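You operate a simulated robot arm through the tools that you are given. There is no shell and no other tool. Be economical: measure what you need, move in short steps, check, and stop when the job is done.

The job below is to be done with a simulated robot arm. You get a single attempt, and the scene is never put back.

JOB
Put the teal sponge from the top of the front window-side table on the top of the back cross table. Put the blue toy house from the top of the front wall-side table on top of the white pattern plate there and the yellow toy house on the clear patch of the framing bench. Put the table sign that says "table c" from the top of the front window-side table on the right half of the sill under the purple blind and the table sign labelled "table d" on the top of the big grey block. Fetch the white chalk from the top of the front cross table and set it on the top of the middle wall-side table. Any order will do. Set down upright: toy house, table sign.

Only the result counts: the job must be done as asked and must still hold three seconds after the hand-in. Knocking over, shifting, dropping, spilling or breaking anything else fails it.

ROBOT AND FRAMES
A 5-joint arm with a fingered hand on a trunk, on a base that drives. Base frame: it is fixed to the floor where the robot stands at the start and does not move with it; the origin is under the middle of the robot, x ahead of it, y to its left, z up; the surface under the hand at the start is at about z = 740. Lengths are in mm, angles in rad, forces in N, time in s.
With the tool pointing down near the work surface it reaches from about 280 to 560 mm from the robot's upright axis, wherever it stands. Its first joint turns from -2.007 to 2.007 rad. Places, roughly: chalk [4000, 1750, 750]; clear patch of the framing bench (19x27 cm) [-1260, -400, 780]; pattern plate [1000, 750, 750]; right half of the sill under the purple blind [4900, -2400, 900]; sponge [500, 0, 750]; table sign [750, -250, 750]; top of the back cross table [4700, 1600, 700]; top of the big grey block [-600, 2000, 800]; top of the middle wall-side table [2700, 500, 700]; toy house [500, 500, 750]. The tool tilts only in the upright plane through the base axis and itself; it spins freely about its own axis. Payload 2.9 kg.
The TCP is the grasp point between the finger pads, 22 mm short of the fingertips. In the tool frame z runs along the fingers and y along their closing line. The gripper opens to 124 mm. The gripper's body begins 60 mm behind the TCP. The gripper is a hand of 3 fingers: y runs from the thumb to the fingers, the wrist lies at [0, 0, -218] in the tool frame.
Orientation is that of the tool frame in the base frame, as [roll, pitch, yaw] about the fixed x, y, z axes, in that order (R = Rz(yaw) Ry(pitch) Rx(roll)). With the fingers straight down and closing along the base's y, the tool's x points along the base's -x, its y along +y and its z along -z.

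CONTROLS
- The arm moves only by the tool jog_arm. Its argument "moves" is a list of rows, each a list of 6 numbers: the shift along the tool's x, y, z in mm, then the turn, a rotation vector about the tool's x, y, z in rad. In form: [[x, y, z, ax, ay, az], ...]. A call has 1 to 12 rows; each row shifts and turns the commanded pose from where the row before left it, along the tool's axes as they then stand. A row lasts 0.2 s, in which the tool goes at most 50 mm and 0.15 rad; a call with a longer step from one row to the next is refused whole. A pose out of reach is approached as far as the arm can. The call stops where the force on the tool passes 40 N (or 10 N more than at its start, if that is more) or the arm is blocked; 0.2 s more then pass. In this call time passes only in rows, and 0.2 s behind the last. It gives the time, the measured TCP pose, the force on the tool (base axes), the opening and the grip force at its end, in the units of the frame above (readings bear some noise), with the torque about the TCP (base axes, N m) and any sound that the robot's microphone picked up.
- Cameras (640 x 400 px; columns grow to the right, rows downward): "scene" is now at [17, 133.3, 1548.2]; the picture's right is [-0.13, -0.99, 0.00], its down [-0.75, 0.10, -0.65] and it looks along [0.64, -0.09, -0.76] (base axes); focal length 265 px, centre (320, 200). "wrist" rides on the gripper at [64, -37, -75] in the tool frame; the picture's right is [0.50, 0.87, 0.00], its down [-0.62, 0.36, -0.70] and it looks along [-0.61, 0.35, 0.71] (tool axes); focal length 230 px, centre (320, 200). There is no depth. A picture from a camera that has moved, and an enlarged one, comes with that camera's place and axes in the base frame and with its lens.
- get_image(camera): a new picture of that camera. The clock stands still meanwhile.
- lift_body(by): slides the trunk up (or, below 0, down) by that many mm; the arm and the scene camera ride with it, the base frame stays. It gives what a move gives, with no picture.
- roll_base(legs): drives the robot by 1 to 6 legs, each [ahead, left, turn to the left] in mm, mm and rad, along the robot's own axes; the way and the turn of a leg run together, so that a leg with both is an arc; at most 1500 mm and 3.142 rad a leg. The arm and the cameras ride along, it lands a little off, and it stops where it bumps. It gives what a move gives.
- set_fingers(finger1, finger2, thumb_bend): sets how far each is bent, from 0 (flat) to 1 (curled in); at 0.3 the hand is open as for a grip, at 0.7 the pads meet at the TCP. One left out holds its place. A second passes; each finger stops where it meets its share of the squeeze, and holds until it gets a number again. It is the only way to open and close the hand. It gives what a move gives, with no picture; readings hold the bend of each and the force on the fingers (four entries, about 0 where the hand has none), thumb and palm.
- turn_head(pan, tilt): turns the head with the scene camera to pan (to the left, within 2.705 rad either way) and tilt (down, from -0.506 to 1.204), counted from straight ahead of the robot. It gives what a move gives.
- enlarge(camera, box): a new picture of the part [left, top, right, bottom] of that camera's present view, enlarged. The clock stands still meanwhile.
- sign_off(): hands the job in; it is judged then, once.

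Go step by step. Nothing tells you exact positions but the pictures and the camera data: compare them with the known pose of the tool, close in by small moves and look again before you grip or let go. The budget is 186 turns and 144 pictures, counting those below and the enlarged ones. Unless the task says otherwise, let go and move clear before handing in, and close with one line.

The tools are called after ">>>" by a JSON object that holds its "method" and its "body". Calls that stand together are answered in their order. jog_arm: Moves the arm, as the interface text tells. Its arguments: {"type":"object","properties":{"moves":{"type":"array"}},"required":["moves"]} The other tools are called the same way: lift_body (by) slides the trunk up or down; set_fingers (finger1, finger2, thumb_bend) moves the fingers one by one; roll_base (legs) drives the base; turn_head (pan, tilt) turns the head that bears the scene camera; get_image (camera) takes a picture; enlarge (camera, box) takes an enlarged picture of a part of a camera's view; sign_off () hands the job in.

At the start:

```text
time: 0.0
ee_pos: [344.4, 92.5, 967.8]
ee_rot: [3.141, -0.001, 3.141]
wrist_force: [0.7, 0.4, 0.2]
moment: [-0.01, 0.02, 0.0]
gripper_width: 123.8
grasp_force: 0.1
shape: jaw
bend: [0.3, 0.3, 0.3]
finger forces: [0.0, 0.0, 0.0, 0.0, 0.1, 0.0]
trunk travel left (down, up): [-650.0, 340.0]
robot x, y, heading: [0.8, -1.4, 0.001]
head pan, tilt: [-0.133, 0.866]
```

scene: 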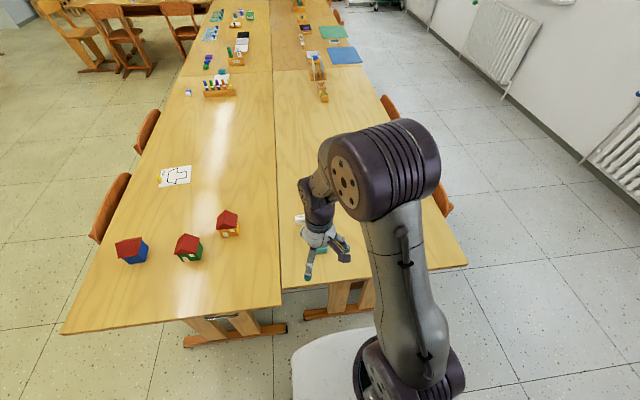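
wrist: 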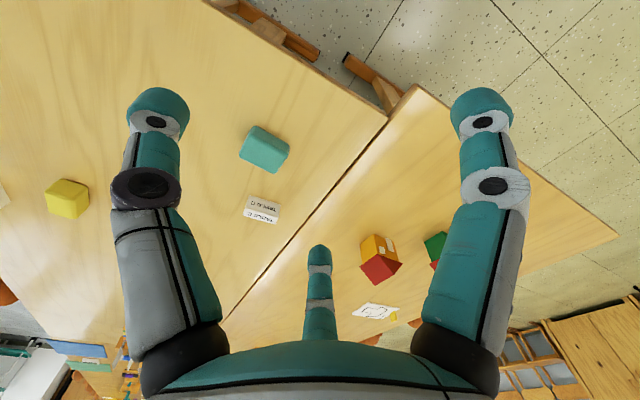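

The tables ahead hold three toy houses on the left one and the teal sponge and signs under the hand. I'll look closer at both views.

>>> {"method": "enlarge", "body": {"camera": "wrist", "box": [200, 100, 360, 240]}}

>>> {"method": "enlarge", "body": {"camera": "scene", "box": [60, 150, 320, 310]}}

>>> {"method": "enlarge", "body": {"camera": "scene", "box": [170, 0, 400, 120]}}

```text
2.86 times, centred on (280, 170) of wrist
camera zoom: at [280.5, 55.4, 1043.9], right [-0.5, 0.87, 0.0], down [0.62, 0.36, 0.7], along [0.61, 0.35, -0.71], focal length 657 px, centre (434, 286)
```

zoom: 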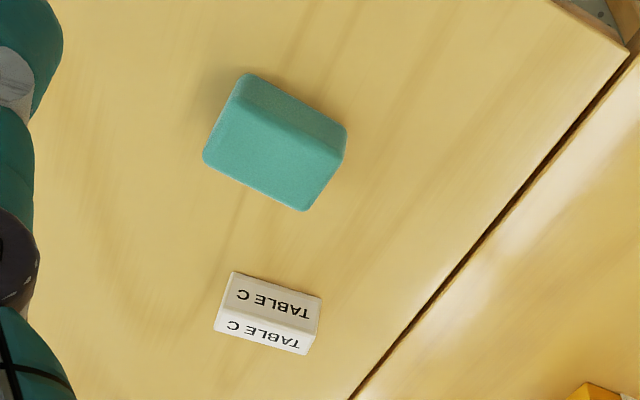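

```text
2.46 times, centred on (190, 230) of scene
camera zoom: at [17.0, 133.3, 1548.2], right [-0.13, -0.99, 0.0], down [-0.75, 0.1, -0.65], along [0.64, -0.09, -0.76], focal length 653 px, centre (640, 126)
```

zoom: 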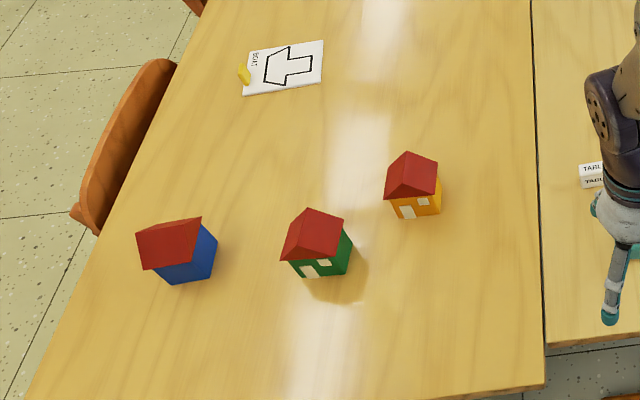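

```text
2.78 times, centred on (285, 60) of scene
camera zoom: at [17.0, 133.3, 1548.2], right [-0.13, -0.99, 0.0], down [-0.75, 0.1, -0.65], along [0.64, -0.09, -0.76], focal length 738 px, centre (417, 590)
```

zoom: 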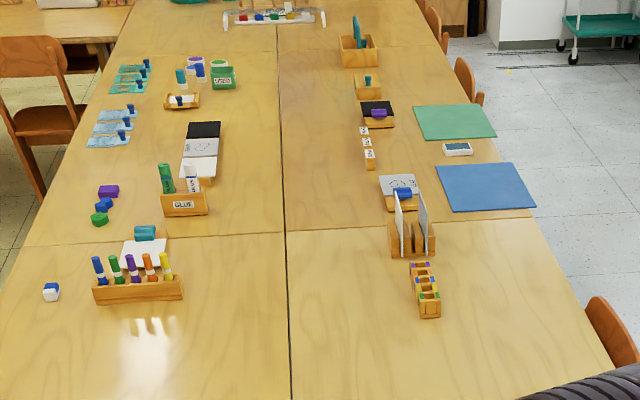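

The sponge is near [478, 76] and the "TABLE C" sign near [590, 114]. Next I survey the room with the head: left, back and right.

>>> {"method": "turn_head", "body": {"pan": 0.9, "tilt": 0.5}}

>>> {"method": "get_image", "body": {"camera": "scene"}}

>>> {"method": "turn_head", "body": {"pan": 2.2, "tilt": 0.5}}

>>> {"method": "get_image", "body": {"camera": "scene"}}

>>> {"method": "turn_head", "body": {"pan": -2.6, "tilt": 0.5}}

>>> {"method": "get_image", "body": {"camera": "scene"}}

>>> {"method": "turn_head", "body": {"pan": -0.7, "tilt": 0.3}}

>>> {"method": "get_image", "body": {"camera": "scene"}}

>>> {"method": "turn_head", "body": {"pan": 0.35, "tilt": 0.3}}

>>> {"method": "get_image", "body": {"camera": "scene"}}

```text
time: 1.3
ee_pos: [344.9, 92.4, 968.9]
ee_rot: [3.14, 0.0, -3.141]
wrist_force: [-0.6, 0.4, 0.4]
moment: [-0.01, 0.0, 0.01]
gripper_width: 123.8
grasp_force: 0.0
shape: jaw
bend: [0.3, 0.3, 0.3]
finger forces: [0.1, 0.0, 0.1, 0.0, 0.0, 0.0]
trunk travel left (down, up): [-650.0, 340.0]
robot x, y, heading: [-0.4, -2.7, -0.001]
head pan, tilt: [0.901, 0.499]
```

```text
138 pictures are left
camera scene: at [-3.1, 214.8, 1579.4], right [0.78, -0.62, 0.0], down [-0.3, -0.38, -0.88], along [0.55, 0.69, -0.48], focal length 265 px, centre (320, 200)
```

scene: 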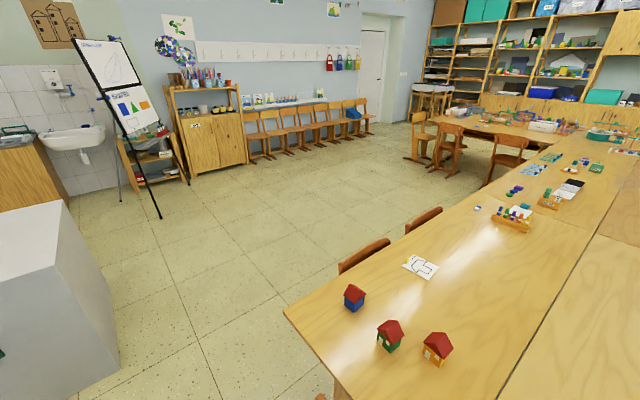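

```text
time: 2.8
ee_pos: [346.3, 92.5, 969.0]
ee_rot: [3.14, 0.0, 3.142]
wrist_force: [-0.1, -0.2, -0.6]
moment: [-0.01, 0.01, -0.03]
gripper_width: 123.9
grasp_force: 0.1
shape: jaw
bend: [0.3, 0.3, 0.3]
finger forces: [0.0, 0.1, 0.1, 0.0, 0.0, 0.0]
trunk travel left (down, up): [-650.0, 340.0]
robot x, y, heading: [0.6, -1.0, 0.005]
head pan, tilt: [2.201, 0.499]
```

```text
137 pictures are left
camera scene: at [-113.2, 217.2, 1579.4], right [0.81, 0.59, 0.0], down [0.28, -0.39, -0.88], along [-0.52, 0.71, -0.48], focal length 265 px, centre (320, 200)
```

scene: 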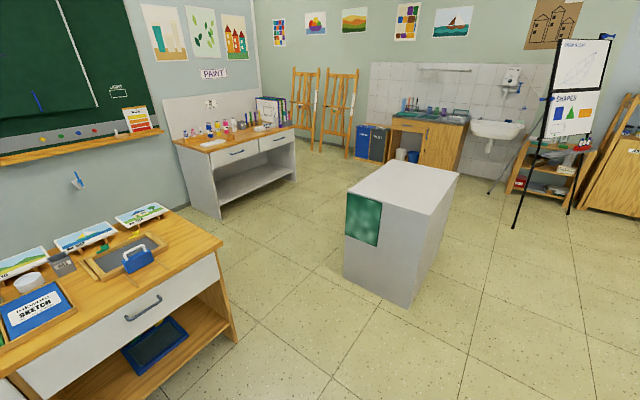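

```text
time: 6.6
ee_pos: [344.9, 92.4, 966.8]
ee_rot: [-3.142, 0.0, -3.141]
wrist_force: [0.2, -0.5, 0.5]
moment: [0.0, 0.01, 0.01]
gripper_width: 124.0
grasp_force: 0.0
shape: jaw
bend: [0.3, 0.3, 0.3]
finger forces: [0.0, 0.0, 0.0, 0.0, 0.0, 0.0]
trunk travel left (down, up): [-650.0, 340.0]
robot x, y, heading: [0.1, -1.7, -0.0]
head pan, tilt: [-2.601, 0.499]
```

```text
136 pictures are left
camera scene: at [-137.6, 96.7, 1579.4], right [-0.52, 0.86, 0.0], down [0.41, 0.25, -0.88], along [-0.75, -0.45, -0.48], focal length 265 px, centre (320, 200)
```

scene: 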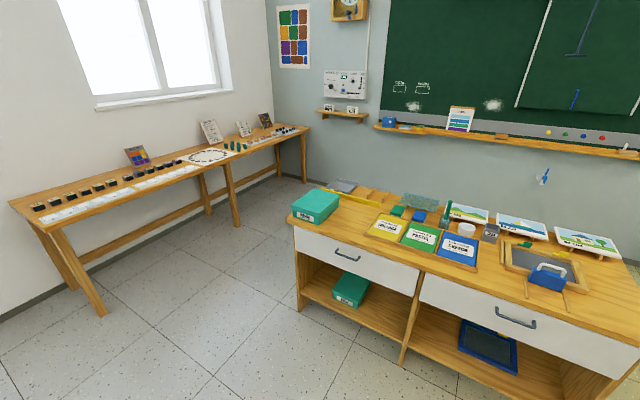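

```text
time: 8.4
ee_pos: [345.8, 92.8, 969.1]
ee_rot: [-3.141, 0.001, 3.14]
wrist_force: [0.7, 0.1, -0.7]
moment: [0.0, -0.04, 0.0]
gripper_width: 124.0
grasp_force: 0.0
shape: jaw
bend: [0.3, 0.3, 0.3]
finger forces: [0.0, 0.0, 0.1, 0.0, 0.0, 0.0]
trunk travel left (down, up): [-650.0, 340.0]
robot x, y, heading: [1.1, -0.9, 0.001]
head pan, tilt: [-0.7, 0.3]
```

```text
135 pictures are left
camera scene: at [11.7, 83.4, 1597.8], right [-0.64, -0.76, 0.0], down [-0.23, 0.19, -0.96], along [0.73, -0.62, -0.3], focal length 265 px, centre (320, 200)
```

scene: 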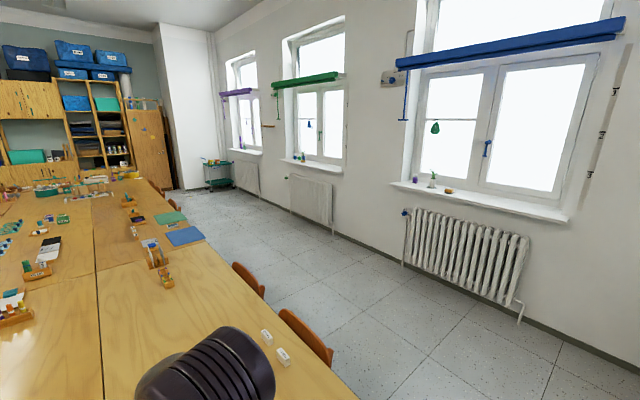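

```text
time: 9.7
ee_pos: [346.0, 92.1, 968.4]
ee_rot: [-3.14, 0.0, -3.141]
wrist_force: [0.1, -0.7, -0.4]
moment: [-0.02, -0.01, 0.02]
gripper_width: 124.1
grasp_force: 0.1
shape: jaw
bend: [0.3, 0.3, 0.3]
finger forces: [0.1, 0.0, 0.0, 0.1, 0.0, 0.0]
trunk travel left (down, up): [-650.0, 340.0]
robot x, y, heading: [-2.4, -0.2, 0.0]
head pan, tilt: [0.351, 0.3]
```

```text
134 pictures are left
camera scene: at [28.0, 175.6, 1597.8], right [0.34, -0.94, 0.0], down [-0.28, -0.1, -0.96], along [0.9, 0.33, -0.3], focal length 265 px, centre (320, 200)
```

scene: 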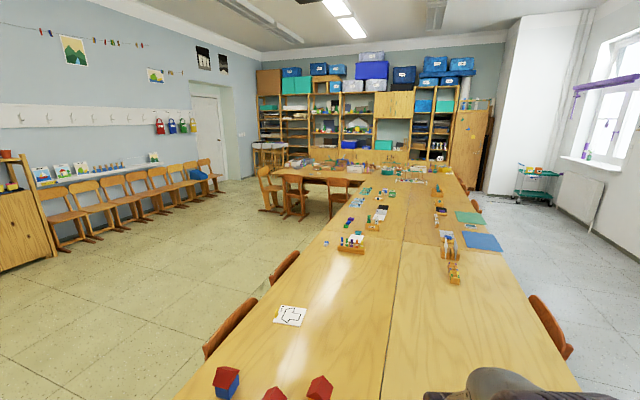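

The room layout is clear: the framing bench is behind me, the grey block behind-left, and the purple blind at the far window. I'll look closer at the signs, the bench patch and the cross tables.

>>> {"method": "enlarge", "body": {"camera": "scene", "box": [240, 130, 480, 210]}}

>>> {"method": "turn_head", "body": {"pan": -0.7, "tilt": 0.6}}

>>> {"method": "get_image", "body": {"camera": "scene"}}

>>> {"method": "turn_head", "body": {"pan": -2.6, "tilt": 0.5}}

>>> {"method": "enlarge", "body": {"camera": "scene", "box": [270, 160, 500, 280]}}

```text
2.67 times, centred on (360, 170) of scene
camera zoom: at [28.0, 175.6, 1597.8], right [0.34, -0.94, 0.0], down [-0.28, -0.1, -0.96], along [0.9, 0.33, -0.3], focal length 707 px, centre (213, 280)
```

zoom: 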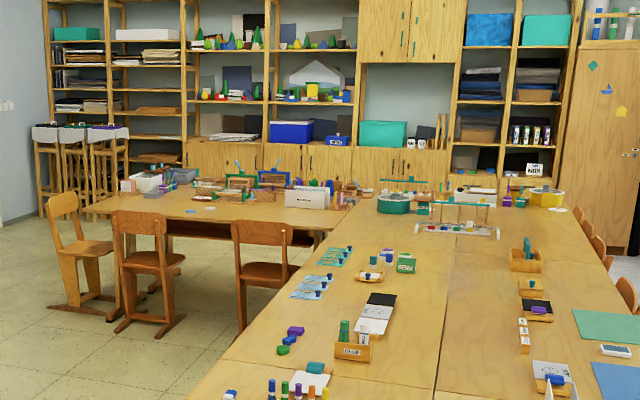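

```text
time: 11.0
ee_pos: [344.5, 92.3, 968.4]
ee_rot: [-3.141, 0.0, -3.141]
wrist_force: [-0.2, 0.2, -0.1]
moment: [-0.03, -0.03, 0.03]
gripper_width: 123.8
grasp_force: 0.1
shape: jaw
bend: [0.3, 0.3, 0.3]
finger forces: [0.0, 0.1, 0.0, 0.0, 0.0, 0.0]
trunk travel left (down, up): [-650.0, 340.0]
robot x, y, heading: [1.7, -1.2, -0.005]
head pan, tilt: [-0.7, 0.6]
```

```text
132 pictures are left
camera scene: at [8.0, 86.7, 1570.3], right [-0.64, -0.77, 0.0], down [-0.43, 0.36, -0.83], along [0.63, -0.53, -0.56], focal length 265 px, centre (320, 200)
```

scene: 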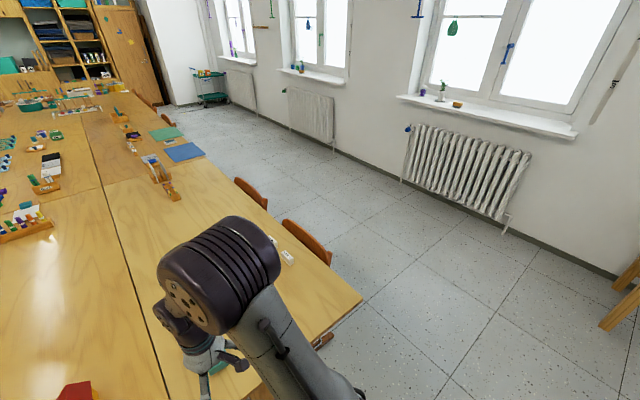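

```text
time: 12.9
ee_pos: [345.9, 91.1, 969.0]
ee_rot: [3.14, 0.001, 3.141]
wrist_force: [-0.1, 0.4, 0.1]
moment: [-0.03, -0.01, -0.04]
gripper_width: 124.0
grasp_force: 0.1
shape: jaw
bend: [0.3, 0.3, 0.3]
finger forces: [0.0, 0.0, 0.0, 0.1, 0.1, 0.0]
trunk travel left (down, up): [-650.0, 340.0]
robot x, y, heading: [1.1, 3.2, -0.001]
head pan, tilt: [-2.601, 0.499]
```

```text
2.78 times, centred on (385, 220) of scene
camera zoom: at [-137.6, 96.7, 1579.4], right [-0.52, 0.86, 0.0], down [0.41, 0.25, -0.88], along [-0.75, -0.45, -0.48], focal length 738 px, centre (139, 144)
```

zoom: 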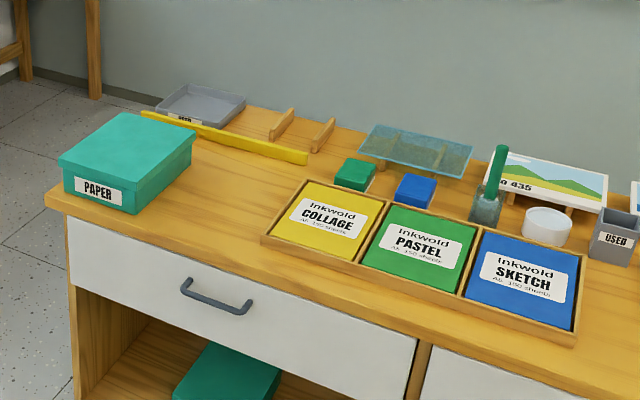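

The clear patch on the bench lies between the paper box and the collage tray, and two more signs stand near [690, -310] and [810, -310]. First I go over the teal sponge.

>>> {"method": "jog_arm", "body": {"moves": [[-44, -5, 0, 0, 0, 0], [-44, -5, 0, 0, 0, 0], [-43, -6, 0, 0, 0, 0], [0, 0, 45, 0, 0, 0], [0, 0, 45, 0, 0, 0], [0, 0, 30, 0, 0, 0]]}}

>>> {"method": "get_image", "body": {"camera": "wrist"}}

>>> {"method": "turn_head", "body": {"pan": 0, "tilt": 0.9}}

>>> {"method": "get_image", "body": {"camera": "scene"}}

```text
time: 14.3
ee_pos: [477.7, 75.8, 850.2]
ee_rot: [-3.141, 0.001, 3.142]
wrist_force: [0.3, -0.2, -0.2]
moment: [-0.01, 0.01, 0.0]
gripper_width: 124.2
grasp_force: 0.1
shape: jaw
bend: [0.3, 0.3, 0.3]
finger forces: [0.0, 0.0, 0.1, 0.0, 0.0, 0.0]
trunk travel left (down, up): [-650.0, 340.0]
robot x, y, heading: [2.5, 1.0, -0.003]
head pan, tilt: [-2.601, 0.499]
```

```text
130 pictures are left
camera wrist: at [412.3, 39.3, 924.7], right [-0.5, 0.87, 0.0], down [0.62, 0.36, 0.7], along [0.61, 0.35, -0.71], focal length 230 px, centre (320, 200)
```

wrist: 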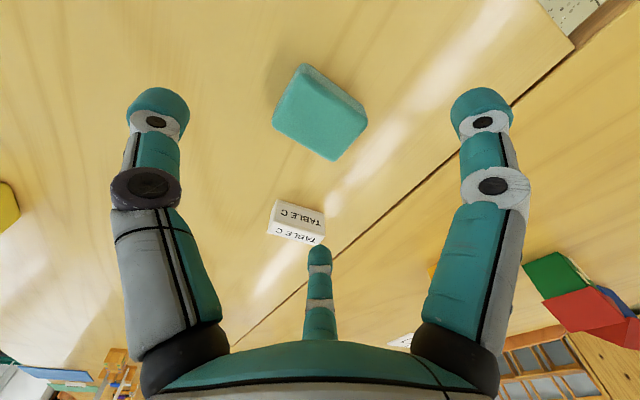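

```text
time: 16.6
ee_pos: [475.1, 76.5, 849.7]
ee_rot: [-3.141, -0.002, -3.142]
wrist_force: [-0.1, 0.0, -0.4]
moment: [-0.01, 0.01, 0.0]
gripper_width: 124.1
grasp_force: 0.1
shape: jaw
bend: [0.3, 0.3, 0.3]
finger forces: [0.1, 0.0, 0.0, 0.1, 0.0, 0.0]
trunk travel left (down, up): [-650.0, 340.0]
robot x, y, heading: [-2.9, 0.8, 0.001]
head pan, tilt: [0.0, 0.901]
```

```text
129 pictures are left
camera scene: at [15.9, 143.5, 1545.5], right [0.0, -1.0, 0.0], down [-0.78, 0.0, -0.62], along [0.62, 0.0, -0.78], focal length 265 px, centre (320, 200)
```

scene: 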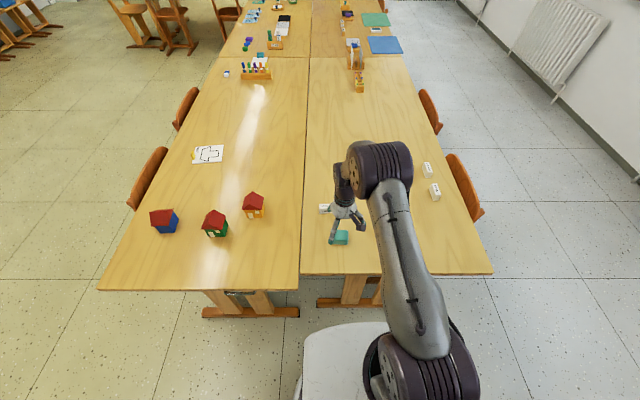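

The hand is centred over the sponge (expected row 122, seen about 115). I descend and close.

>>> {"method": "jog_arm", "body": {"moves": [[0, 0, 40, 0, 0, 0], [0, 0, 40, 0, 0, 0]]}}

>>> {"method": "set_fingers", "body": {"finger1": 0.65, "finger2": 0.65, "thumb_bend": 0.65}}

>>> {"method": "get_image", "body": {"camera": "wrist"}}

```text
time: 17.2
ee_pos: [479.6, 76.6, 766.5]
ee_rot: [-3.141, 0.0, 3.141]
wrist_force: [0.2, -0.6, -0.1]
moment: [0.02, 0.03, -0.04]
gripper_width: 124.5
grasp_force: 0.0
shape: jaw
bend: [0.3, 0.3, 0.3]
finger forces: [0.0, 0.0, 0.0, 0.0, 0.0, 0.1]
trunk travel left (down, up): [-650.0, 340.0]
robot x, y, heading: [0.3, 1.1, -0.001]
head pan, tilt: [0.0, 0.901]
```

```text
time: 18.2
ee_pos: [477.4, 76.5, 768.7]
ee_rot: [3.141, 0.001, 3.14]
wrist_force: [-1.8, 2.7, 12.1]
moment: [0.34, 0.41, -0.07]
gripper_width: 32.5
grasp_force: 12.3
shape: fingers
bend: [0.52, 0.58, 0.62]
finger forces: [16.3, 4.3, 0.0, 0.1, 4.1, 0.1]
trunk travel left (down, up): [-650.0, 340.0]
robot x, y, heading: [0.7, 1.0, -0.0]
head pan, tilt: [0.0, 0.901]
```

```text
128 pictures are left
camera wrist: at [413.1, 39.8, 843.9], right [-0.5, 0.87, 0.0], down [0.62, 0.36, 0.7], along [0.61, 0.35, -0.71], focal length 230 px, centre (320, 200)
```

wrist: 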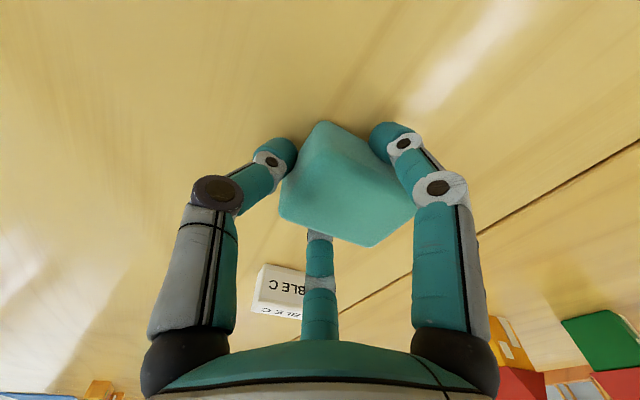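

All three digits are on the sponge. I lift a little and check the hold.

>>> {"method": "jog_arm", "body": {"moves": [[0, 0, -20, 0, 0, 0], [0, 0, -40, 0, 0, 0], [0, 0, -45, 0, 0, 0], [0, 0, -45, 0, 0, 0]]}}

>>> {"method": "get_image", "body": {"camera": "wrist"}}

```text
time: 19.2
ee_pos: [475.7, 75.6, 918.2]
ee_rot: [-3.141, -0.001, 3.141]
wrist_force: [0.4, -0.5, -0.5]
moment: [-0.02, 0.02, 0.0]
gripper_width: 31.5
grasp_force: 8.1
shape: fingers
bend: [0.53, 0.58, 0.62]
finger forces: [6.8, 6.0, 0.1, 0.0, 3.5, 0.0]
trunk travel left (down, up): [-650.0, 340.0]
robot x, y, heading: [0.3, 0.5, -0.004]
head pan, tilt: [0.0, 0.901]
```

```text
127 pictures are left
camera wrist: at [411.1, 39.4, 994.2], right [-0.5, 0.87, 0.0], down [0.62, 0.36, 0.7], along [0.61, 0.35, -0.71], focal length 230 px, centre (320, 200)
```

wrist: 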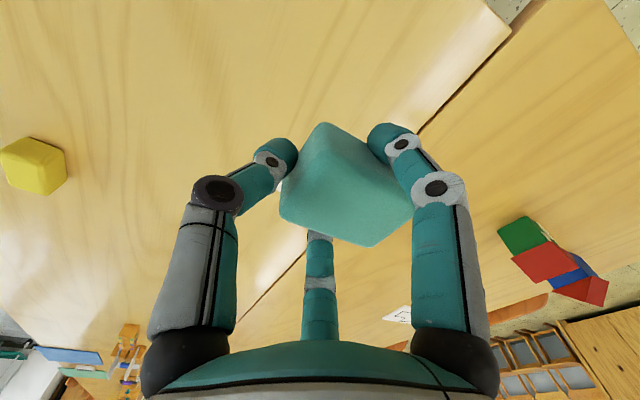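

The sponge is held firmly. I tuck the arm in, back off from the table and drive around the left side toward the cross tables, then look.

>>> {"method": "jog_arm", "body": {"moves": [[45, 0, 0, 0, 0, 0], [45, 0, -20, 0, 0, 0], [40, 0, -30, 0, 0, 0]]}}

>>> {"method": "roll_base", "body": {"legs": [[-120, 0, 0], [0, 1100, 0], [450, 500, 0], [1400, 500, 0], [1000, 300, 0]]}}

>>> {"method": "turn_head", "body": {"pan": 0.0, "tilt": 0.4}}

>>> {"method": "get_image", "body": {"camera": "scene"}}

```text
time: 20.0
ee_pos: [344.1, 79.1, 969.4]
ee_rot: [-3.141, 0.001, -3.141]
wrist_force: [0.1, -0.5, -0.3]
moment: [0.0, -0.03, 0.02]
gripper_width: 31.2
grasp_force: 7.9
shape: fingers
bend: [0.53, 0.58, 0.62]
finger forces: [6.8, 6.0, 0.1, 0.0, 3.4, 0.1]
trunk travel left (down, up): [-650.0, 340.0]
robot x, y, heading: [2.8, -1.4, -0.002]
head pan, tilt: [0.0, 0.901]
```

```text
time: 41.9
ee_pos: [3079.3, 2513.8, 968.4]
ee_rot: [-3.141, 0.0, -3.129]
wrist_force: [-0.3, 0.7, 1.4]
moment: [-0.02, 0.01, -0.01]
gripper_width: 31.1
grasp_force: 8.1
shape: fingers
bend: [0.53, 0.58, 0.62]
finger forces: [6.8, 6.1, 0.0, 0.0, 3.4, 0.0]
trunk travel left (down, up): [-650.0, 340.0]
robot x, y, heading: [2729.8, 2431.8, 0.013]
head pan, tilt: [0.0, 0.901]
```

```text
time: 42.8
ee_pos: [3078.2, 2513.9, 968.7]
ee_rot: [-3.141, 0.0, -3.129]
wrist_force: [-0.6, 0.4, 0.0]
moment: [0.0, 0.02, -0.02]
gripper_width: 31.2
grasp_force: 8.2
shape: fingers
bend: [0.53, 0.58, 0.62]
finger forces: [6.7, 6.1, 0.0, 0.0, 3.4, 0.0]
trunk travel left (down, up): [-650.0, 340.0]
robot x, y, heading: [2732.7, 2430.3, 0.012]
head pan, tilt: [0.0, 0.4]
```

```text
126 pictures are left
camera scene: at [2764.6, 2574.1, 1588.5], right [0.01, -1.0, 0.0], down [-0.39, 0.0, -0.92], along [0.92, 0.01, -0.39], focal length 265 px, centre (320, 200)
```

scene: 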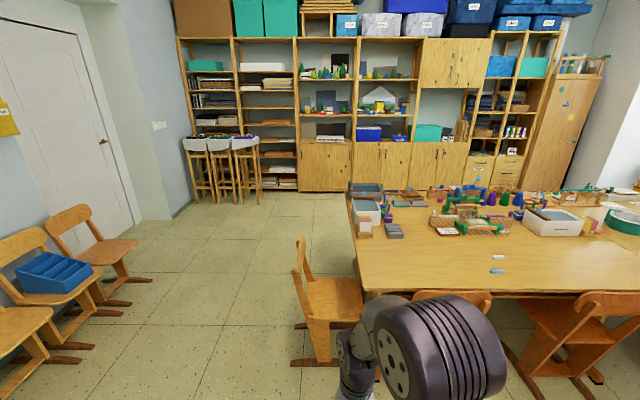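

The cross tables span x≈3716 to 5190 with the left end at y≈2355; two chalk-like pieces lie near [3970, 1630]. I go around the chair to the left end of the back cross table and face it.

>>> {"method": "roll_base", "body": {"legs": [[900, 850, 0], [1150, -80, 0], [0, 0, -1.58]]}}

>>> {"method": "turn_head", "body": {"pan": 0.0, "tilt": 0.6}}

>>> {"method": "get_image", "body": {"camera": "scene"}}

```text
time: 58.5
ee_pos: [4886.1, 2937.4, 968.9]
ee_rot: [3.141, 0.001, 1.623]
wrist_force: [0.2, -0.9, -0.6]
moment: [0.01, 0.0, 0.01]
gripper_width: 31.1
grasp_force: 8.5
shape: fingers
bend: [0.53, 0.58, 0.62]
finger forces: [6.7, 6.2, 0.1, 0.0, 3.3, 0.0]
trunk travel left (down, up): [-650.0, 340.0]
robot x, y, heading: [4790.7, 3275.4, -1.515]
head pan, tilt: [0.0, 0.4]
```

```text
time: 59.2
ee_pos: [4887.6, 2937.0, 969.0]
ee_rot: [3.14, 0.0, 1.622]
wrist_force: [-0.1, -0.2, -0.7]
moment: [-0.01, -0.01, 0.03]
gripper_width: 31.2
grasp_force: 8.3
shape: fingers
bend: [0.53, 0.58, 0.62]
finger forces: [6.7, 6.2, 0.1, 0.0, 3.3, 0.0]
trunk travel left (down, up): [-650.0, 340.0]
robot x, y, heading: [4793.1, 3278.0, -1.52]
head pan, tilt: [0.0, 0.6]
```

```text
125 pictures are left
camera scene: at [4936.4, 3256.2, 1570.4], right [-1.0, -0.05, 0.0], down [-0.03, 0.56, -0.83], along [0.04, -0.82, -0.56], focal length 265 px, centre (320, 200)
```

scene: 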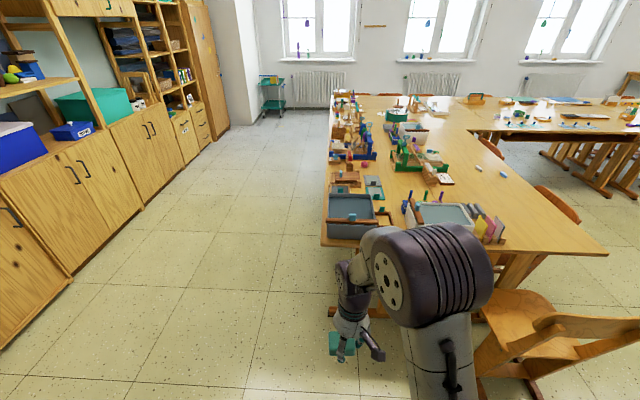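

The back cross table is crowded. I enlarge to find the seam and a free spot.

>>> {"method": "enlarge", "body": {"camera": "scene", "box": [310, 80, 550, 260]}}

```text
2.22 times, centred on (430, 170) of scene
camera zoom: at [4936.4, 3256.2, 1570.4], right [-1.0, -0.05, 0.0], down [-0.03, 0.56, -0.83], along [0.04, -0.82, -0.56], focal length 589 px, centre (76, 267)
```

zoom: 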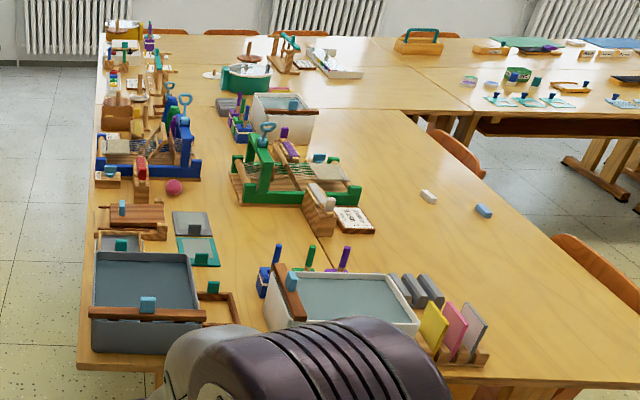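

Free spots seem likely near the back edge, so I drive into the aisle behind the back cross table and look from there.

>>> {"method": "roll_base", "body": {"legs": [[0, 760, 0], [1350, 70, 0], [0, 0, -1.62]]}}

>>> {"method": "turn_head", "body": {"pan": -0.1, "tilt": 0.7}}

>>> {"method": "get_image", "body": {"camera": "scene"}}

```text
time: 73.6
ee_pos: [5341.4, 1892.0, 969.4]
ee_rot: [-3.141, 0.0, -0.001]
wrist_force: [0.0, -0.8, 0.3]
moment: [-0.01, 0.01, -0.01]
gripper_width: 30.8
grasp_force: 8.2
shape: fingers
bend: [0.53, 0.58, 0.62]
finger forces: [6.7, 6.1, 0.1, 0.1, 3.2, 0.0]
trunk travel left (down, up): [-650.0, 340.0]
robot x, y, heading: [5682.5, 1973.3, -3.14]
head pan, tilt: [0.0, 0.6]
```

```text
time: 74.3
ee_pos: [5341.2, 1891.7, 968.5]
ee_rot: [-3.141, -0.001, 0.003]
wrist_force: [0.3, 0.8, 0.0]
moment: [-0.02, 0.01, -0.01]
gripper_width: 30.8
grasp_force: 7.8
shape: fingers
bend: [0.53, 0.58, 0.62]
finger forces: [6.7, 6.1, 0.0, 0.0, 3.1, 0.1]
trunk travel left (down, up): [-650.0, 340.0]
robot x, y, heading: [5685.8, 1974.9, -3.147]
head pan, tilt: [-0.099, 0.7]
```

```text
123 pictures are left
camera scene: at [5662.9, 1834.0, 1561.7], right [0.1, 1.0, 0.0], down [0.64, -0.06, -0.77], along [-0.76, 0.08, -0.64], focal length 265 px, centre (320, 200)
```

scene: 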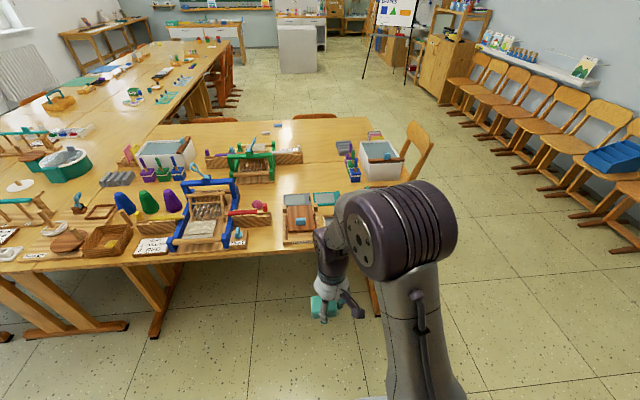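

The back edge is at x≈4975. I zoom into the back cross table surface.

>>> {"method": "enlarge", "body": {"camera": "scene", "box": [100, 110, 390, 270]}}

```text
2.21 times, centred on (245, 190) of scene
camera zoom: at [5662.9, 1834.0, 1561.7], right [0.1, 1.0, 0.0], down [0.64, -0.06, -0.77], along [-0.76, 0.08, -0.64], focal length 585 px, centre (486, 222)
```

zoom: 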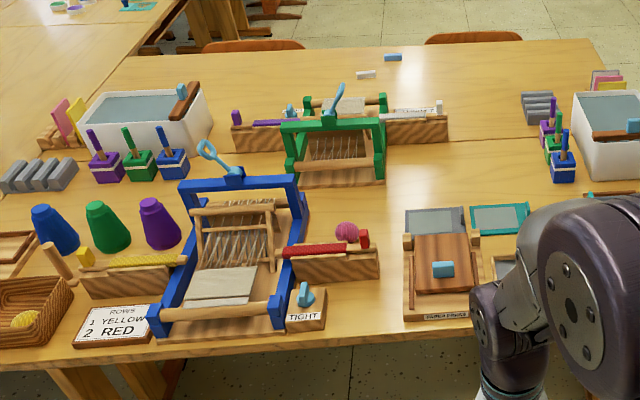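

A free spot of about 145 x 120 mm lies on the back edge at about [4905, 1690], between the "TIGHT" block and the framed board. I drive so the hand hangs just over it.

>>> {"method": "roll_base", "body": {"legs": [[345, 200, 0]]}}

>>> {"method": "turn_head", "body": {"pan": 0, "tilt": 0.9}}

>>> {"method": "get_image", "body": {"camera": "scene"}}

>>> {"method": "get_image", "body": {"camera": "wrist"}}

```text
time: 76.8
ee_pos: [5002.6, 1688.6, 968.9]
ee_rot: [-3.141, 0.0, 0.008]
wrist_force: [-0.4, 0.4, 0.2]
moment: [0.01, -0.02, 0.03]
gripper_width: 30.8
grasp_force: 8.1
shape: fingers
bend: [0.53, 0.58, 0.62]
finger forces: [6.6, 6.1, 0.0, 0.0, 3.2, 0.0]
trunk travel left (down, up): [-650.0, 340.0]
robot x, y, heading: [5349.8, 1772.7, -3.134]
head pan, tilt: [-0.099, 0.7]
```

```text
time: 77.5
ee_pos: [5003.7, 1688.6, 967.3]
ee_rot: [-3.141, 0.001, 0.007]
wrist_force: [0.2, 0.6, 0.1]
moment: [0.02, 0.02, -0.03]
gripper_width: 31.2
grasp_force: 8.1
shape: fingers
bend: [0.53, 0.58, 0.62]
finger forces: [6.7, 6.2, 0.0, 0.0, 3.3, 0.1]
trunk travel left (down, up): [-650.0, 340.0]
robot x, y, heading: [5350.9, 1771.2, -3.13]
head pan, tilt: [0.0, 0.901]
```

```text
121 pictures are left
camera scene: at [5335.0, 1623.9, 1545.6], right [-0.01, 1.0, 0.0], down [0.78, 0.01, -0.62], along [-0.62, 0.0, -0.78], focal length 265 px, centre (320, 200)
```

scene: 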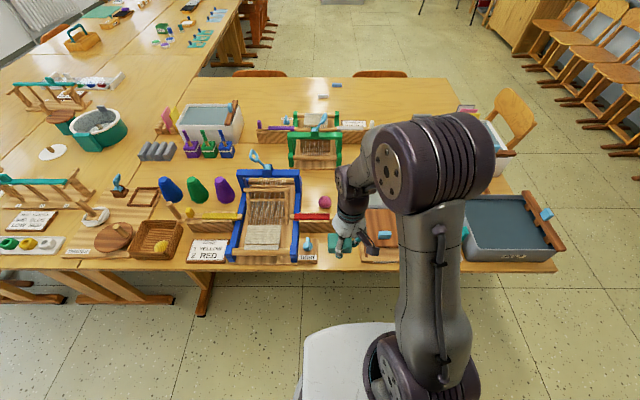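

```text
120 pictures are left
camera wrist: at [5067.2, 1725.6, 1044.5], right [0.51, -0.86, 0.0], down [-0.61, -0.36, 0.7], along [-0.6, -0.36, -0.71], focal length 230 px, centre (320, 200)
```

wrist: 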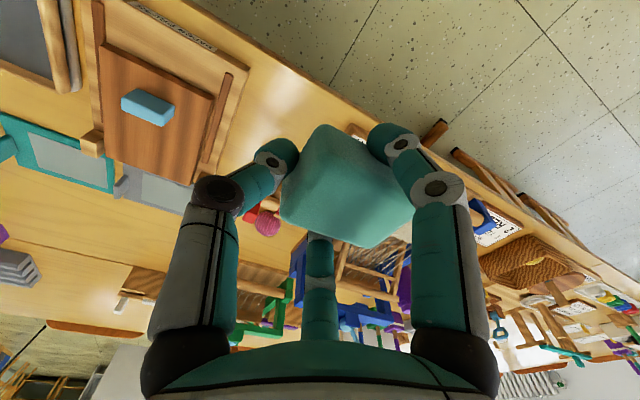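

Gap confirmed: y 1620–1752, x 4850–4975. I move over [4910, 1686] and lower.

>>> {"method": "jog_arm", "body": {"moves": [[-47, 1, 0, 0, 0, 0], [-47, 1, 0, 0, 0, 0], [0, 0, 48, 0, 0, 0], [0, 0, 48, 0, 0, 0], [0, 0, 40, 0, 0, 0]]}}

>>> {"method": "get_image", "body": {"camera": "scene"}}

>>> {"method": "get_image", "body": {"camera": "wrist"}}

```text
time: 78.7
ee_pos: [4910.8, 1685.3, 831.2]
ee_rot: [3.141, -0.001, 0.007]
wrist_force: [-0.1, 0.3, -1.1]
moment: [-0.02, 0.0, -0.02]
gripper_width: 30.3
grasp_force: 7.4
shape: fingers
bend: [0.53, 0.58, 0.63]
finger forces: [6.7, 6.2, 0.2, 0.0, 2.9, 0.1]
trunk travel left (down, up): [-650.0, 340.0]
robot x, y, heading: [5350.4, 1765.6, -3.13]
head pan, tilt: [0.0, 0.901]
```

```text
119 pictures are left
camera scene: at [5334.1, 1623.7, 1545.6], right [-0.01, 1.0, 0.0], down [0.78, 0.01, -0.62], along [-0.62, 0.0, -0.78], focal length 265 px, centre (320, 200)
```

scene: 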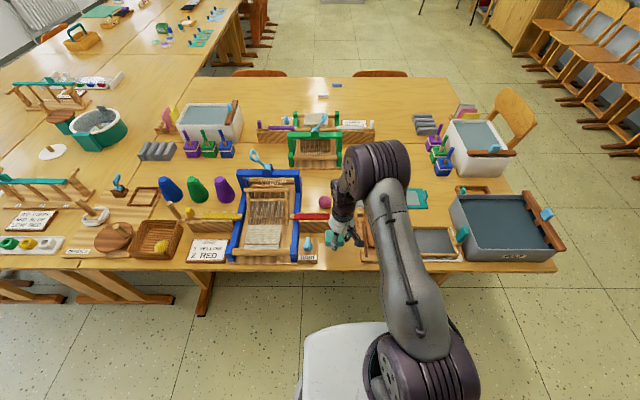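

```text
118 pictures are left
camera wrist: at [4973.4, 1722.1, 906.3], right [0.51, -0.86, 0.0], down [-0.61, -0.36, 0.7], along [-0.6, -0.35, -0.71], focal length 230 px, centre (320, 200)
```

wrist: 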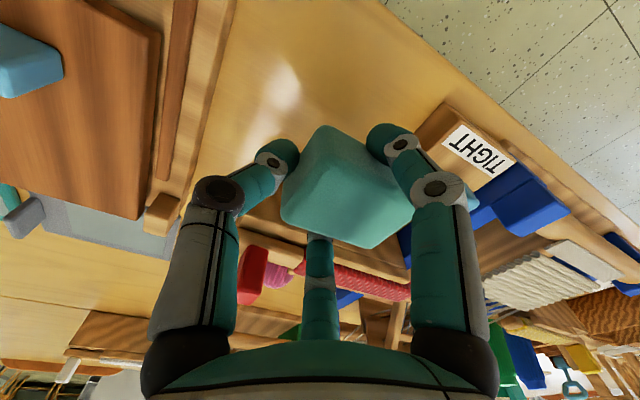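

Clearances look fine; I shift 12 mm toward the edge and lower to the table.

>>> {"method": "jog_arm", "body": {"moves": [[12, -7, 25, 0, 0, 0], [0, 0, 25, 0, 0, 0], [0, 0, 9, 0, 0, 0], [0, 0, 4, 0, 0, 0]]}}

```text
time: 79.7
ee_pos: [4922.3, 1691.9, 769.4]
ee_rot: [-3.141, 0.001, 0.006]
wrist_force: [-0.2, 0.4, 0.3]
moment: [0.01, 0.02, -0.04]
gripper_width: 30.0
grasp_force: 7.7
shape: fingers
bend: [0.53, 0.58, 0.63]
finger forces: [6.6, 6.2, 0.0, 0.0, 2.9, 0.0]
trunk travel left (down, up): [-650.0, 340.0]
robot x, y, heading: [5349.9, 1770.2, -3.135]
head pan, tilt: [0.0, 0.901]
```

>>> {"method": "jog_arm", "body": {"moves": [[0, 0, 2, 0, 0, 0], [0, 0, 2, 0, 0, 0]]}}

>>> {"method": "set_fingers", "body": {"finger1": 0.42, "finger2": 0.42, "thumb_bend": 0.45}}

>>> {"method": "jog_arm", "body": {"moves": [[0, 0, -20, 0, 0, 0], [0, 0, -40, 0, 0, 0], [0, 0, -45, 0, 0, 0], [0, 0, -45, 0, 0, 0], [0, 0, -45, 0, 0, 0]]}}

>>> {"method": "get_image", "body": {"camera": "wrist"}}

```text
time: 80.3
ee_pos: [4923.1, 1691.4, 768.7]
ee_rot: [3.141, 0.004, 0.007]
wrist_force: [0.3, -2.9, 19.6]
moment: [-0.46, -0.55, -0.04]
gripper_width: 30.2
grasp_force: 17.0
shape: fingers
bend: [0.52, 0.58, 0.63]
finger forces: [24.6, 6.7, 0.1, 0.0, 2.8, 0.1]
trunk travel left (down, up): [-650.0, 340.0]
robot x, y, heading: [5349.1, 1771.4, -3.132]
head pan, tilt: [0.0, 0.901]
```

```text
time: 81.3
ee_pos: [4922.2, 1691.0, 768.2]
ee_rot: [-3.141, 0.004, 0.008]
wrist_force: [-3.7, -5.6, 19.4]
moment: [0.62, 0.11, 0.16]
gripper_width: 57.5
grasp_force: 10.3
shape: fingers
bend: [0.42, 0.42, 0.5]
finger forces: [0.0, 0.0, 0.1, 0.0, 21.0, 0.0]
trunk travel left (down, up): [-650.0, 340.0]
robot x, y, heading: [5346.6, 1773.4, -3.129]
head pan, tilt: [0.0, 0.901]
```

```text
time: 82.5
ee_pos: [4924.8, 1692.4, 960.5]
ee_rot: [3.141, 0.0, 0.007]
wrist_force: [0.1, 0.9, 0.8]
moment: [0.0, 0.0, -0.01]
gripper_width: 67.2
grasp_force: 0.0
shape: fingers
bend: [0.42, 0.42, 0.45]
finger forces: [0.1, 0.0, 0.0, 0.0, 0.0, 0.1]
trunk travel left (down, up): [-650.0, 340.0]
robot x, y, heading: [5352.2, 1769.7, -3.133]
head pan, tilt: [0.0, 0.901]
```

```text
117 pictures are left
camera wrist: at [4986.7, 1729.7, 1035.9], right [0.51, -0.86, 0.0], down [-0.61, -0.36, 0.7], along [-0.6, -0.36, -0.71], focal length 230 px, centre (320, 200)
```

wrist: 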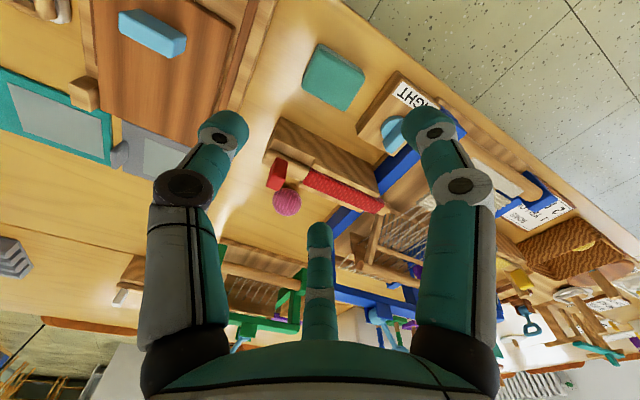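

The sponge is set down cleanly and nothing moved. Next is the chalk at about [3950, 1610], between two chairs, so I look at my own base outline to know how near I can park.

>>> {"method": "turn_head", "body": {"pan": 1.57, "tilt": 1.2}}

>>> {"method": "get_image", "body": {"camera": "scene"}}

>>> {"method": "turn_head", "body": {"pan": 0.1, "tilt": 1.2}}

>>> {"method": "get_image", "body": {"camera": "scene"}}

>>> {"method": "turn_head", "body": {"pan": 0.0, "tilt": 0.6}}

>>> {"method": "enlarge", "body": {"camera": "scene", "box": [220, 100, 460, 220]}}

```text
time: 84.2
ee_pos: [4923.4, 1692.3, 959.6]
ee_rot: [3.141, 0.001, 0.006]
wrist_force: [0.3, 0.0, -0.1]
moment: [0.02, 0.02, 0.0]
gripper_width: 67.1
grasp_force: 0.0
shape: fingers
bend: [0.42, 0.42, 0.45]
finger forces: [0.0, 0.0, 0.0, 0.1, 0.1, 0.0]
trunk travel left (down, up): [-650.0, 340.0]
robot x, y, heading: [5349.0, 1769.6, -3.135]
head pan, tilt: [1.571, 1.201]
```

```text
116 pictures are left
camera scene: at [5410.7, 1568.4, 1525.7], right [-1.0, -0.01, 0.0], down [-0.01, 0.93, -0.36], along [0.0, -0.36, -0.93], focal length 265 px, centre (320, 200)
```

scene: 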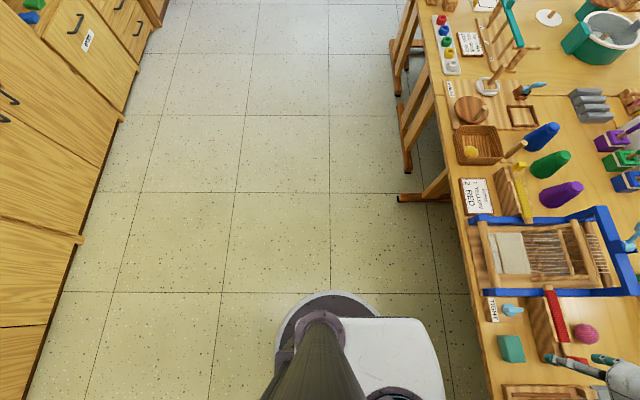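

```text
time: 85.7
ee_pos: [4923.4, 1692.3, 959.8]
ee_rot: [3.141, 0.0, 0.009]
wrist_force: [-0.1, -0.1, -0.5]
moment: [0.04, 0.0, -0.01]
gripper_width: 67.2
grasp_force: 0.0
shape: fingers
bend: [0.42, 0.42, 0.45]
finger forces: [0.1, 0.1, 0.0, 0.0, 0.0, 0.1]
trunk travel left (down, up): [-650.0, 340.0]
robot x, y, heading: [5352.4, 1773.6, -3.131]
head pan, tilt: [0.099, 1.201]
```

```text
115 pictures are left
camera scene: at [5354.8, 1618.3, 1525.7], right [-0.11, 0.99, 0.0], down [0.93, 0.1, -0.36], along [-0.36, -0.04, -0.93], focal length 265 px, centre (320, 200)
```

scene: 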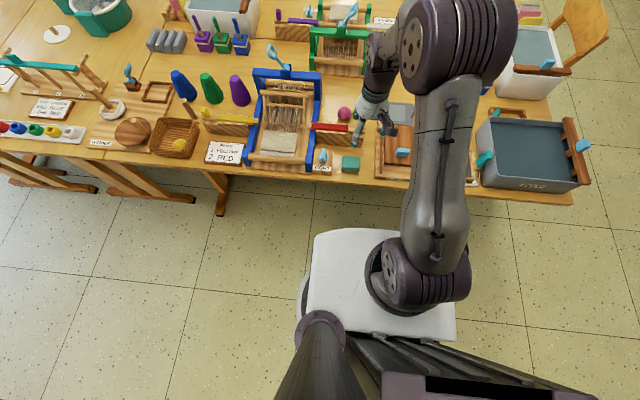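

```text
time: 86.7
ee_pos: [4923.7, 1692.2, 959.2]
ee_rot: [-3.141, 0.0, 0.006]
wrist_force: [0.0, -0.6, -1.7]
moment: [-0.01, 0.05, -0.01]
gripper_width: 67.3
grasp_force: 0.0
shape: fingers
bend: [0.42, 0.42, 0.45]
finger forces: [0.1, 0.0, 0.0, 0.1, 0.0, 0.1]
trunk travel left (down, up): [-650.0, 340.0]
robot x, y, heading: [5344.9, 1770.5, -3.134]
head pan, tilt: [0.0, 0.6]
```

```text
2.67 times, centred on (340, 160) of scene
camera zoom: at [5322.0, 1623.7, 1570.2], right [-0.01, 1.0, 0.0], down [0.57, 0.0, -0.82], along [-0.82, -0.01, -0.57], focal length 707 px, centre (267, 307)
```

zoom: 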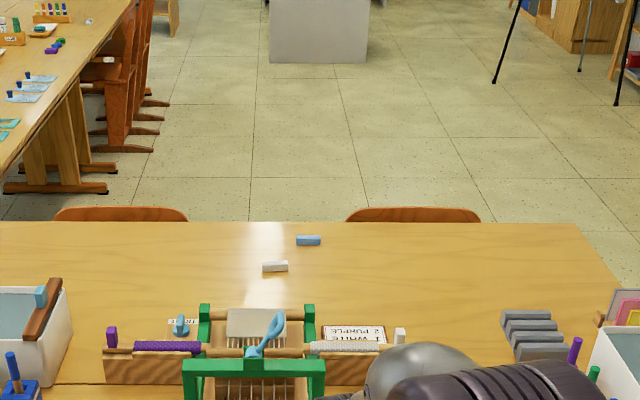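

My base is a disc of roughly 250 mm radius, so it can nose in between the two chairs. I tuck the arm and drive round to the front side of the front cross table.

>>> {"method": "jog_arm", "body": {"moves": [[0, 0, -10, 0, 0, 0], [45, 0, 0, 0, 0, 0], [45, 0, 0, 0, 0, 0]]}}

>>> {"method": "roll_base", "body": {"legs": [[-300, 0, 0], [0, -1450, 0], [1400, 0, 0], [1400, 0, 0], [0, 1480, 0], [0, 0, 3.13]]}}

>>> {"method": "turn_head", "body": {"pan": 0.0, "tilt": 0.6}}

>>> {"method": "get_image", "body": {"camera": "scene"}}

```text
time: 87.5
ee_pos: [5015.7, 1694.1, 973.2]
ee_rot: [-3.14, 0.002, 0.006]
wrist_force: [-1.0, 0.2, 0.0]
moment: [0.02, 0.02, 0.03]
gripper_width: 67.1
grasp_force: 0.1
shape: fingers
bend: [0.42, 0.42, 0.45]
finger forces: [0.0, 0.0, 0.1, 0.0, 0.0, 0.0]
trunk travel left (down, up): [-650.0, 340.0]
robot x, y, heading: [5347.7, 1771.6, -3.136]
head pan, tilt: [0.0, 0.6]
```

```text
time: 123.8
ee_pos: [3181.6, 1869.7, 971.9]
ee_rot: [3.14, 0.0, 3.051]
wrist_force: [0.2, 0.1, -1.4]
moment: [-0.01, 0.0, 0.01]
gripper_width: 67.1
grasp_force: 0.1
shape: fingers
bend: [0.42, 0.42, 0.45]
finger forces: [0.1, 0.0, 0.0, 0.0, 0.1, 0.1]
trunk travel left (down, up): [-650.0, 340.0]
robot x, y, heading: [2838.0, 1827.0, -0.089]
head pan, tilt: [0.0, 0.6]
```

```text
time: 124.4
ee_pos: [3181.3, 1869.6, 971.7]
ee_rot: [3.141, 0.0, 3.051]
wrist_force: [-1.3, 0.4, 0.3]
moment: [-0.01, 0.02, 0.01]
gripper_width: 67.2
grasp_force: 0.1
shape: fingers
bend: [0.42, 0.42, 0.45]
finger forces: [0.0, 0.0, 0.0, 0.0, 0.0, 0.0]
trunk travel left (down, up): [-650.0, 340.0]
robot x, y, heading: [2837.0, 1827.2, -0.09]
head pan, tilt: [0.0, 0.6]
```

```text
113 pictures are left
camera scene: at [2882.3, 1967.7, 1570.3], right [-0.09, -1.0, 0.0], down [-0.56, 0.05, -0.83], along [0.82, -0.08, -0.56], focal length 265 px, centre (320, 200)
```

scene: 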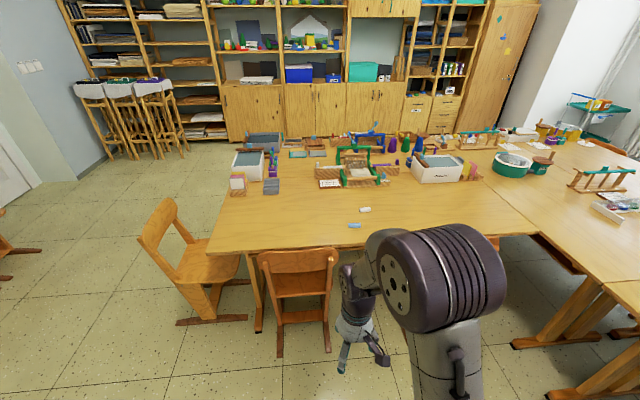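

The chair feet are at about x=3630, leaving a floor gap from y≈1390 to 1846. I square up and come to x≈3240 on the gap's centre line, then look again.

>>> {"method": "roll_base", "body": {"legs": [[0, 0, 0.09], [400, -209, 0]]}}

>>> {"method": "turn_head", "body": {"pan": -0.25, "tilt": 0.95}}

>>> {"method": "get_image", "body": {"camera": "scene"}}

```text
time: 127.7
ee_pos: [3582.3, 1690.5, 970.9]
ee_rot: [3.142, 0.0, -3.138]
wrist_force: [0.3, -0.5, 1.0]
moment: [0.0, -0.02, -0.03]
gripper_width: 67.2
grasp_force: 0.1
shape: fingers
bend: [0.42, 0.42, 0.45]
finger forces: [0.0, 0.0, 0.1, 0.0, 0.0, 0.1]
trunk travel left (down, up): [-650.0, 340.0]
robot x, y, heading: [3246.9, 1617.3, 0.006]
head pan, tilt: [0.0, 0.6]
```

```text
time: 128.5
ee_pos: [3581.9, 1690.2, 971.5]
ee_rot: [-3.141, -0.001, -3.139]
wrist_force: [0.7, 0.0, 0.3]
moment: [0.0, -0.02, -0.03]
gripper_width: 67.1
grasp_force: 0.1
shape: fingers
bend: [0.42, 0.42, 0.45]
finger forces: [0.0, 0.1, 0.1, 0.0, 0.1, 0.1]
trunk travel left (down, up): [-650.0, 340.0]
robot x, y, heading: [3244.7, 1611.8, 0.005]
head pan, tilt: [-0.25, 0.949]
```

```text
112 pictures are left
camera scene: at [3258.2, 1741.3, 1542.0], right [-0.24, -0.97, 0.0], down [-0.79, 0.2, -0.58], along [0.57, -0.14, -0.81], focal length 265 px, centre (320, 200)
```

scene: 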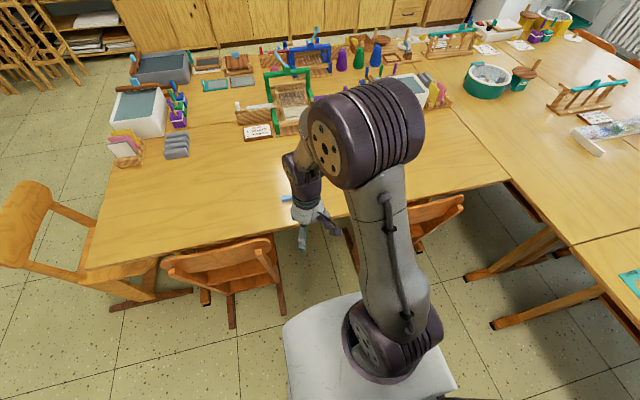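

The gap matches my estimate. I nose forward to x≈3430 carefully.

>>> {"method": "roll_base", "body": {"legs": [[100, 3, 0], [85, 0, 0]]}}

>>> {"method": "jog_arm", "body": {"moves": [[-45, -10, 0, 0, 0, 0], [-45, -15, 0, 0, 0, 0], [-45, -15, 0, 0, 0, 0], [-40, -15, 0, 0, 0, 0], [0, -12, 30, 0, 0, 0], [0, 0, 40, 0, 0, 0]]}}

>>> {"method": "get_image", "body": {"camera": "wrist"}}

```text
time: 130.3
ee_pos: [3766.7, 1695.0, 971.4]
ee_rot: [-3.141, 0.001, -3.135]
wrist_force: [0.0, 0.1, -0.3]
moment: [0.02, -0.01, 0.01]
gripper_width: 67.2
grasp_force: 0.0
shape: fingers
bend: [0.42, 0.42, 0.45]
finger forces: [0.0, 0.0, 0.0, 0.1, 0.0, 0.0]
trunk travel left (down, up): [-650.0, 340.0]
robot x, y, heading: [3430.0, 1616.8, 0.006]
head pan, tilt: [-0.25, 0.949]
```

```text
time: 131.7
ee_pos: [3940.7, 1628.0, 901.7]
ee_rot: [-3.141, -0.001, -3.136]
wrist_force: [0.2, -0.4, -0.1]
moment: [0.01, 0.02, 0.01]
gripper_width: 67.0
grasp_force: 0.1
shape: fingers
bend: [0.42, 0.42, 0.45]
finger forces: [0.0, 0.0, 0.1, 0.0, 0.0, 0.0]
trunk travel left (down, up): [-650.0, 340.0]
robot x, y, heading: [3433.1, 1621.3, 0.007]
head pan, tilt: [-0.25, 0.949]
```

```text
111 pictures are left
camera wrist: at [3876.4, 1591.1, 976.8], right [-0.5, 0.86, 0.0], down [0.62, 0.36, 0.7], along [0.6, 0.35, -0.71], focal length 230 px, centre (320, 200)
```

wrist: 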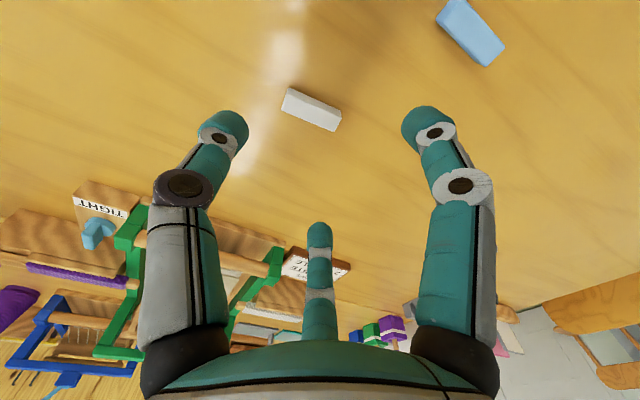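

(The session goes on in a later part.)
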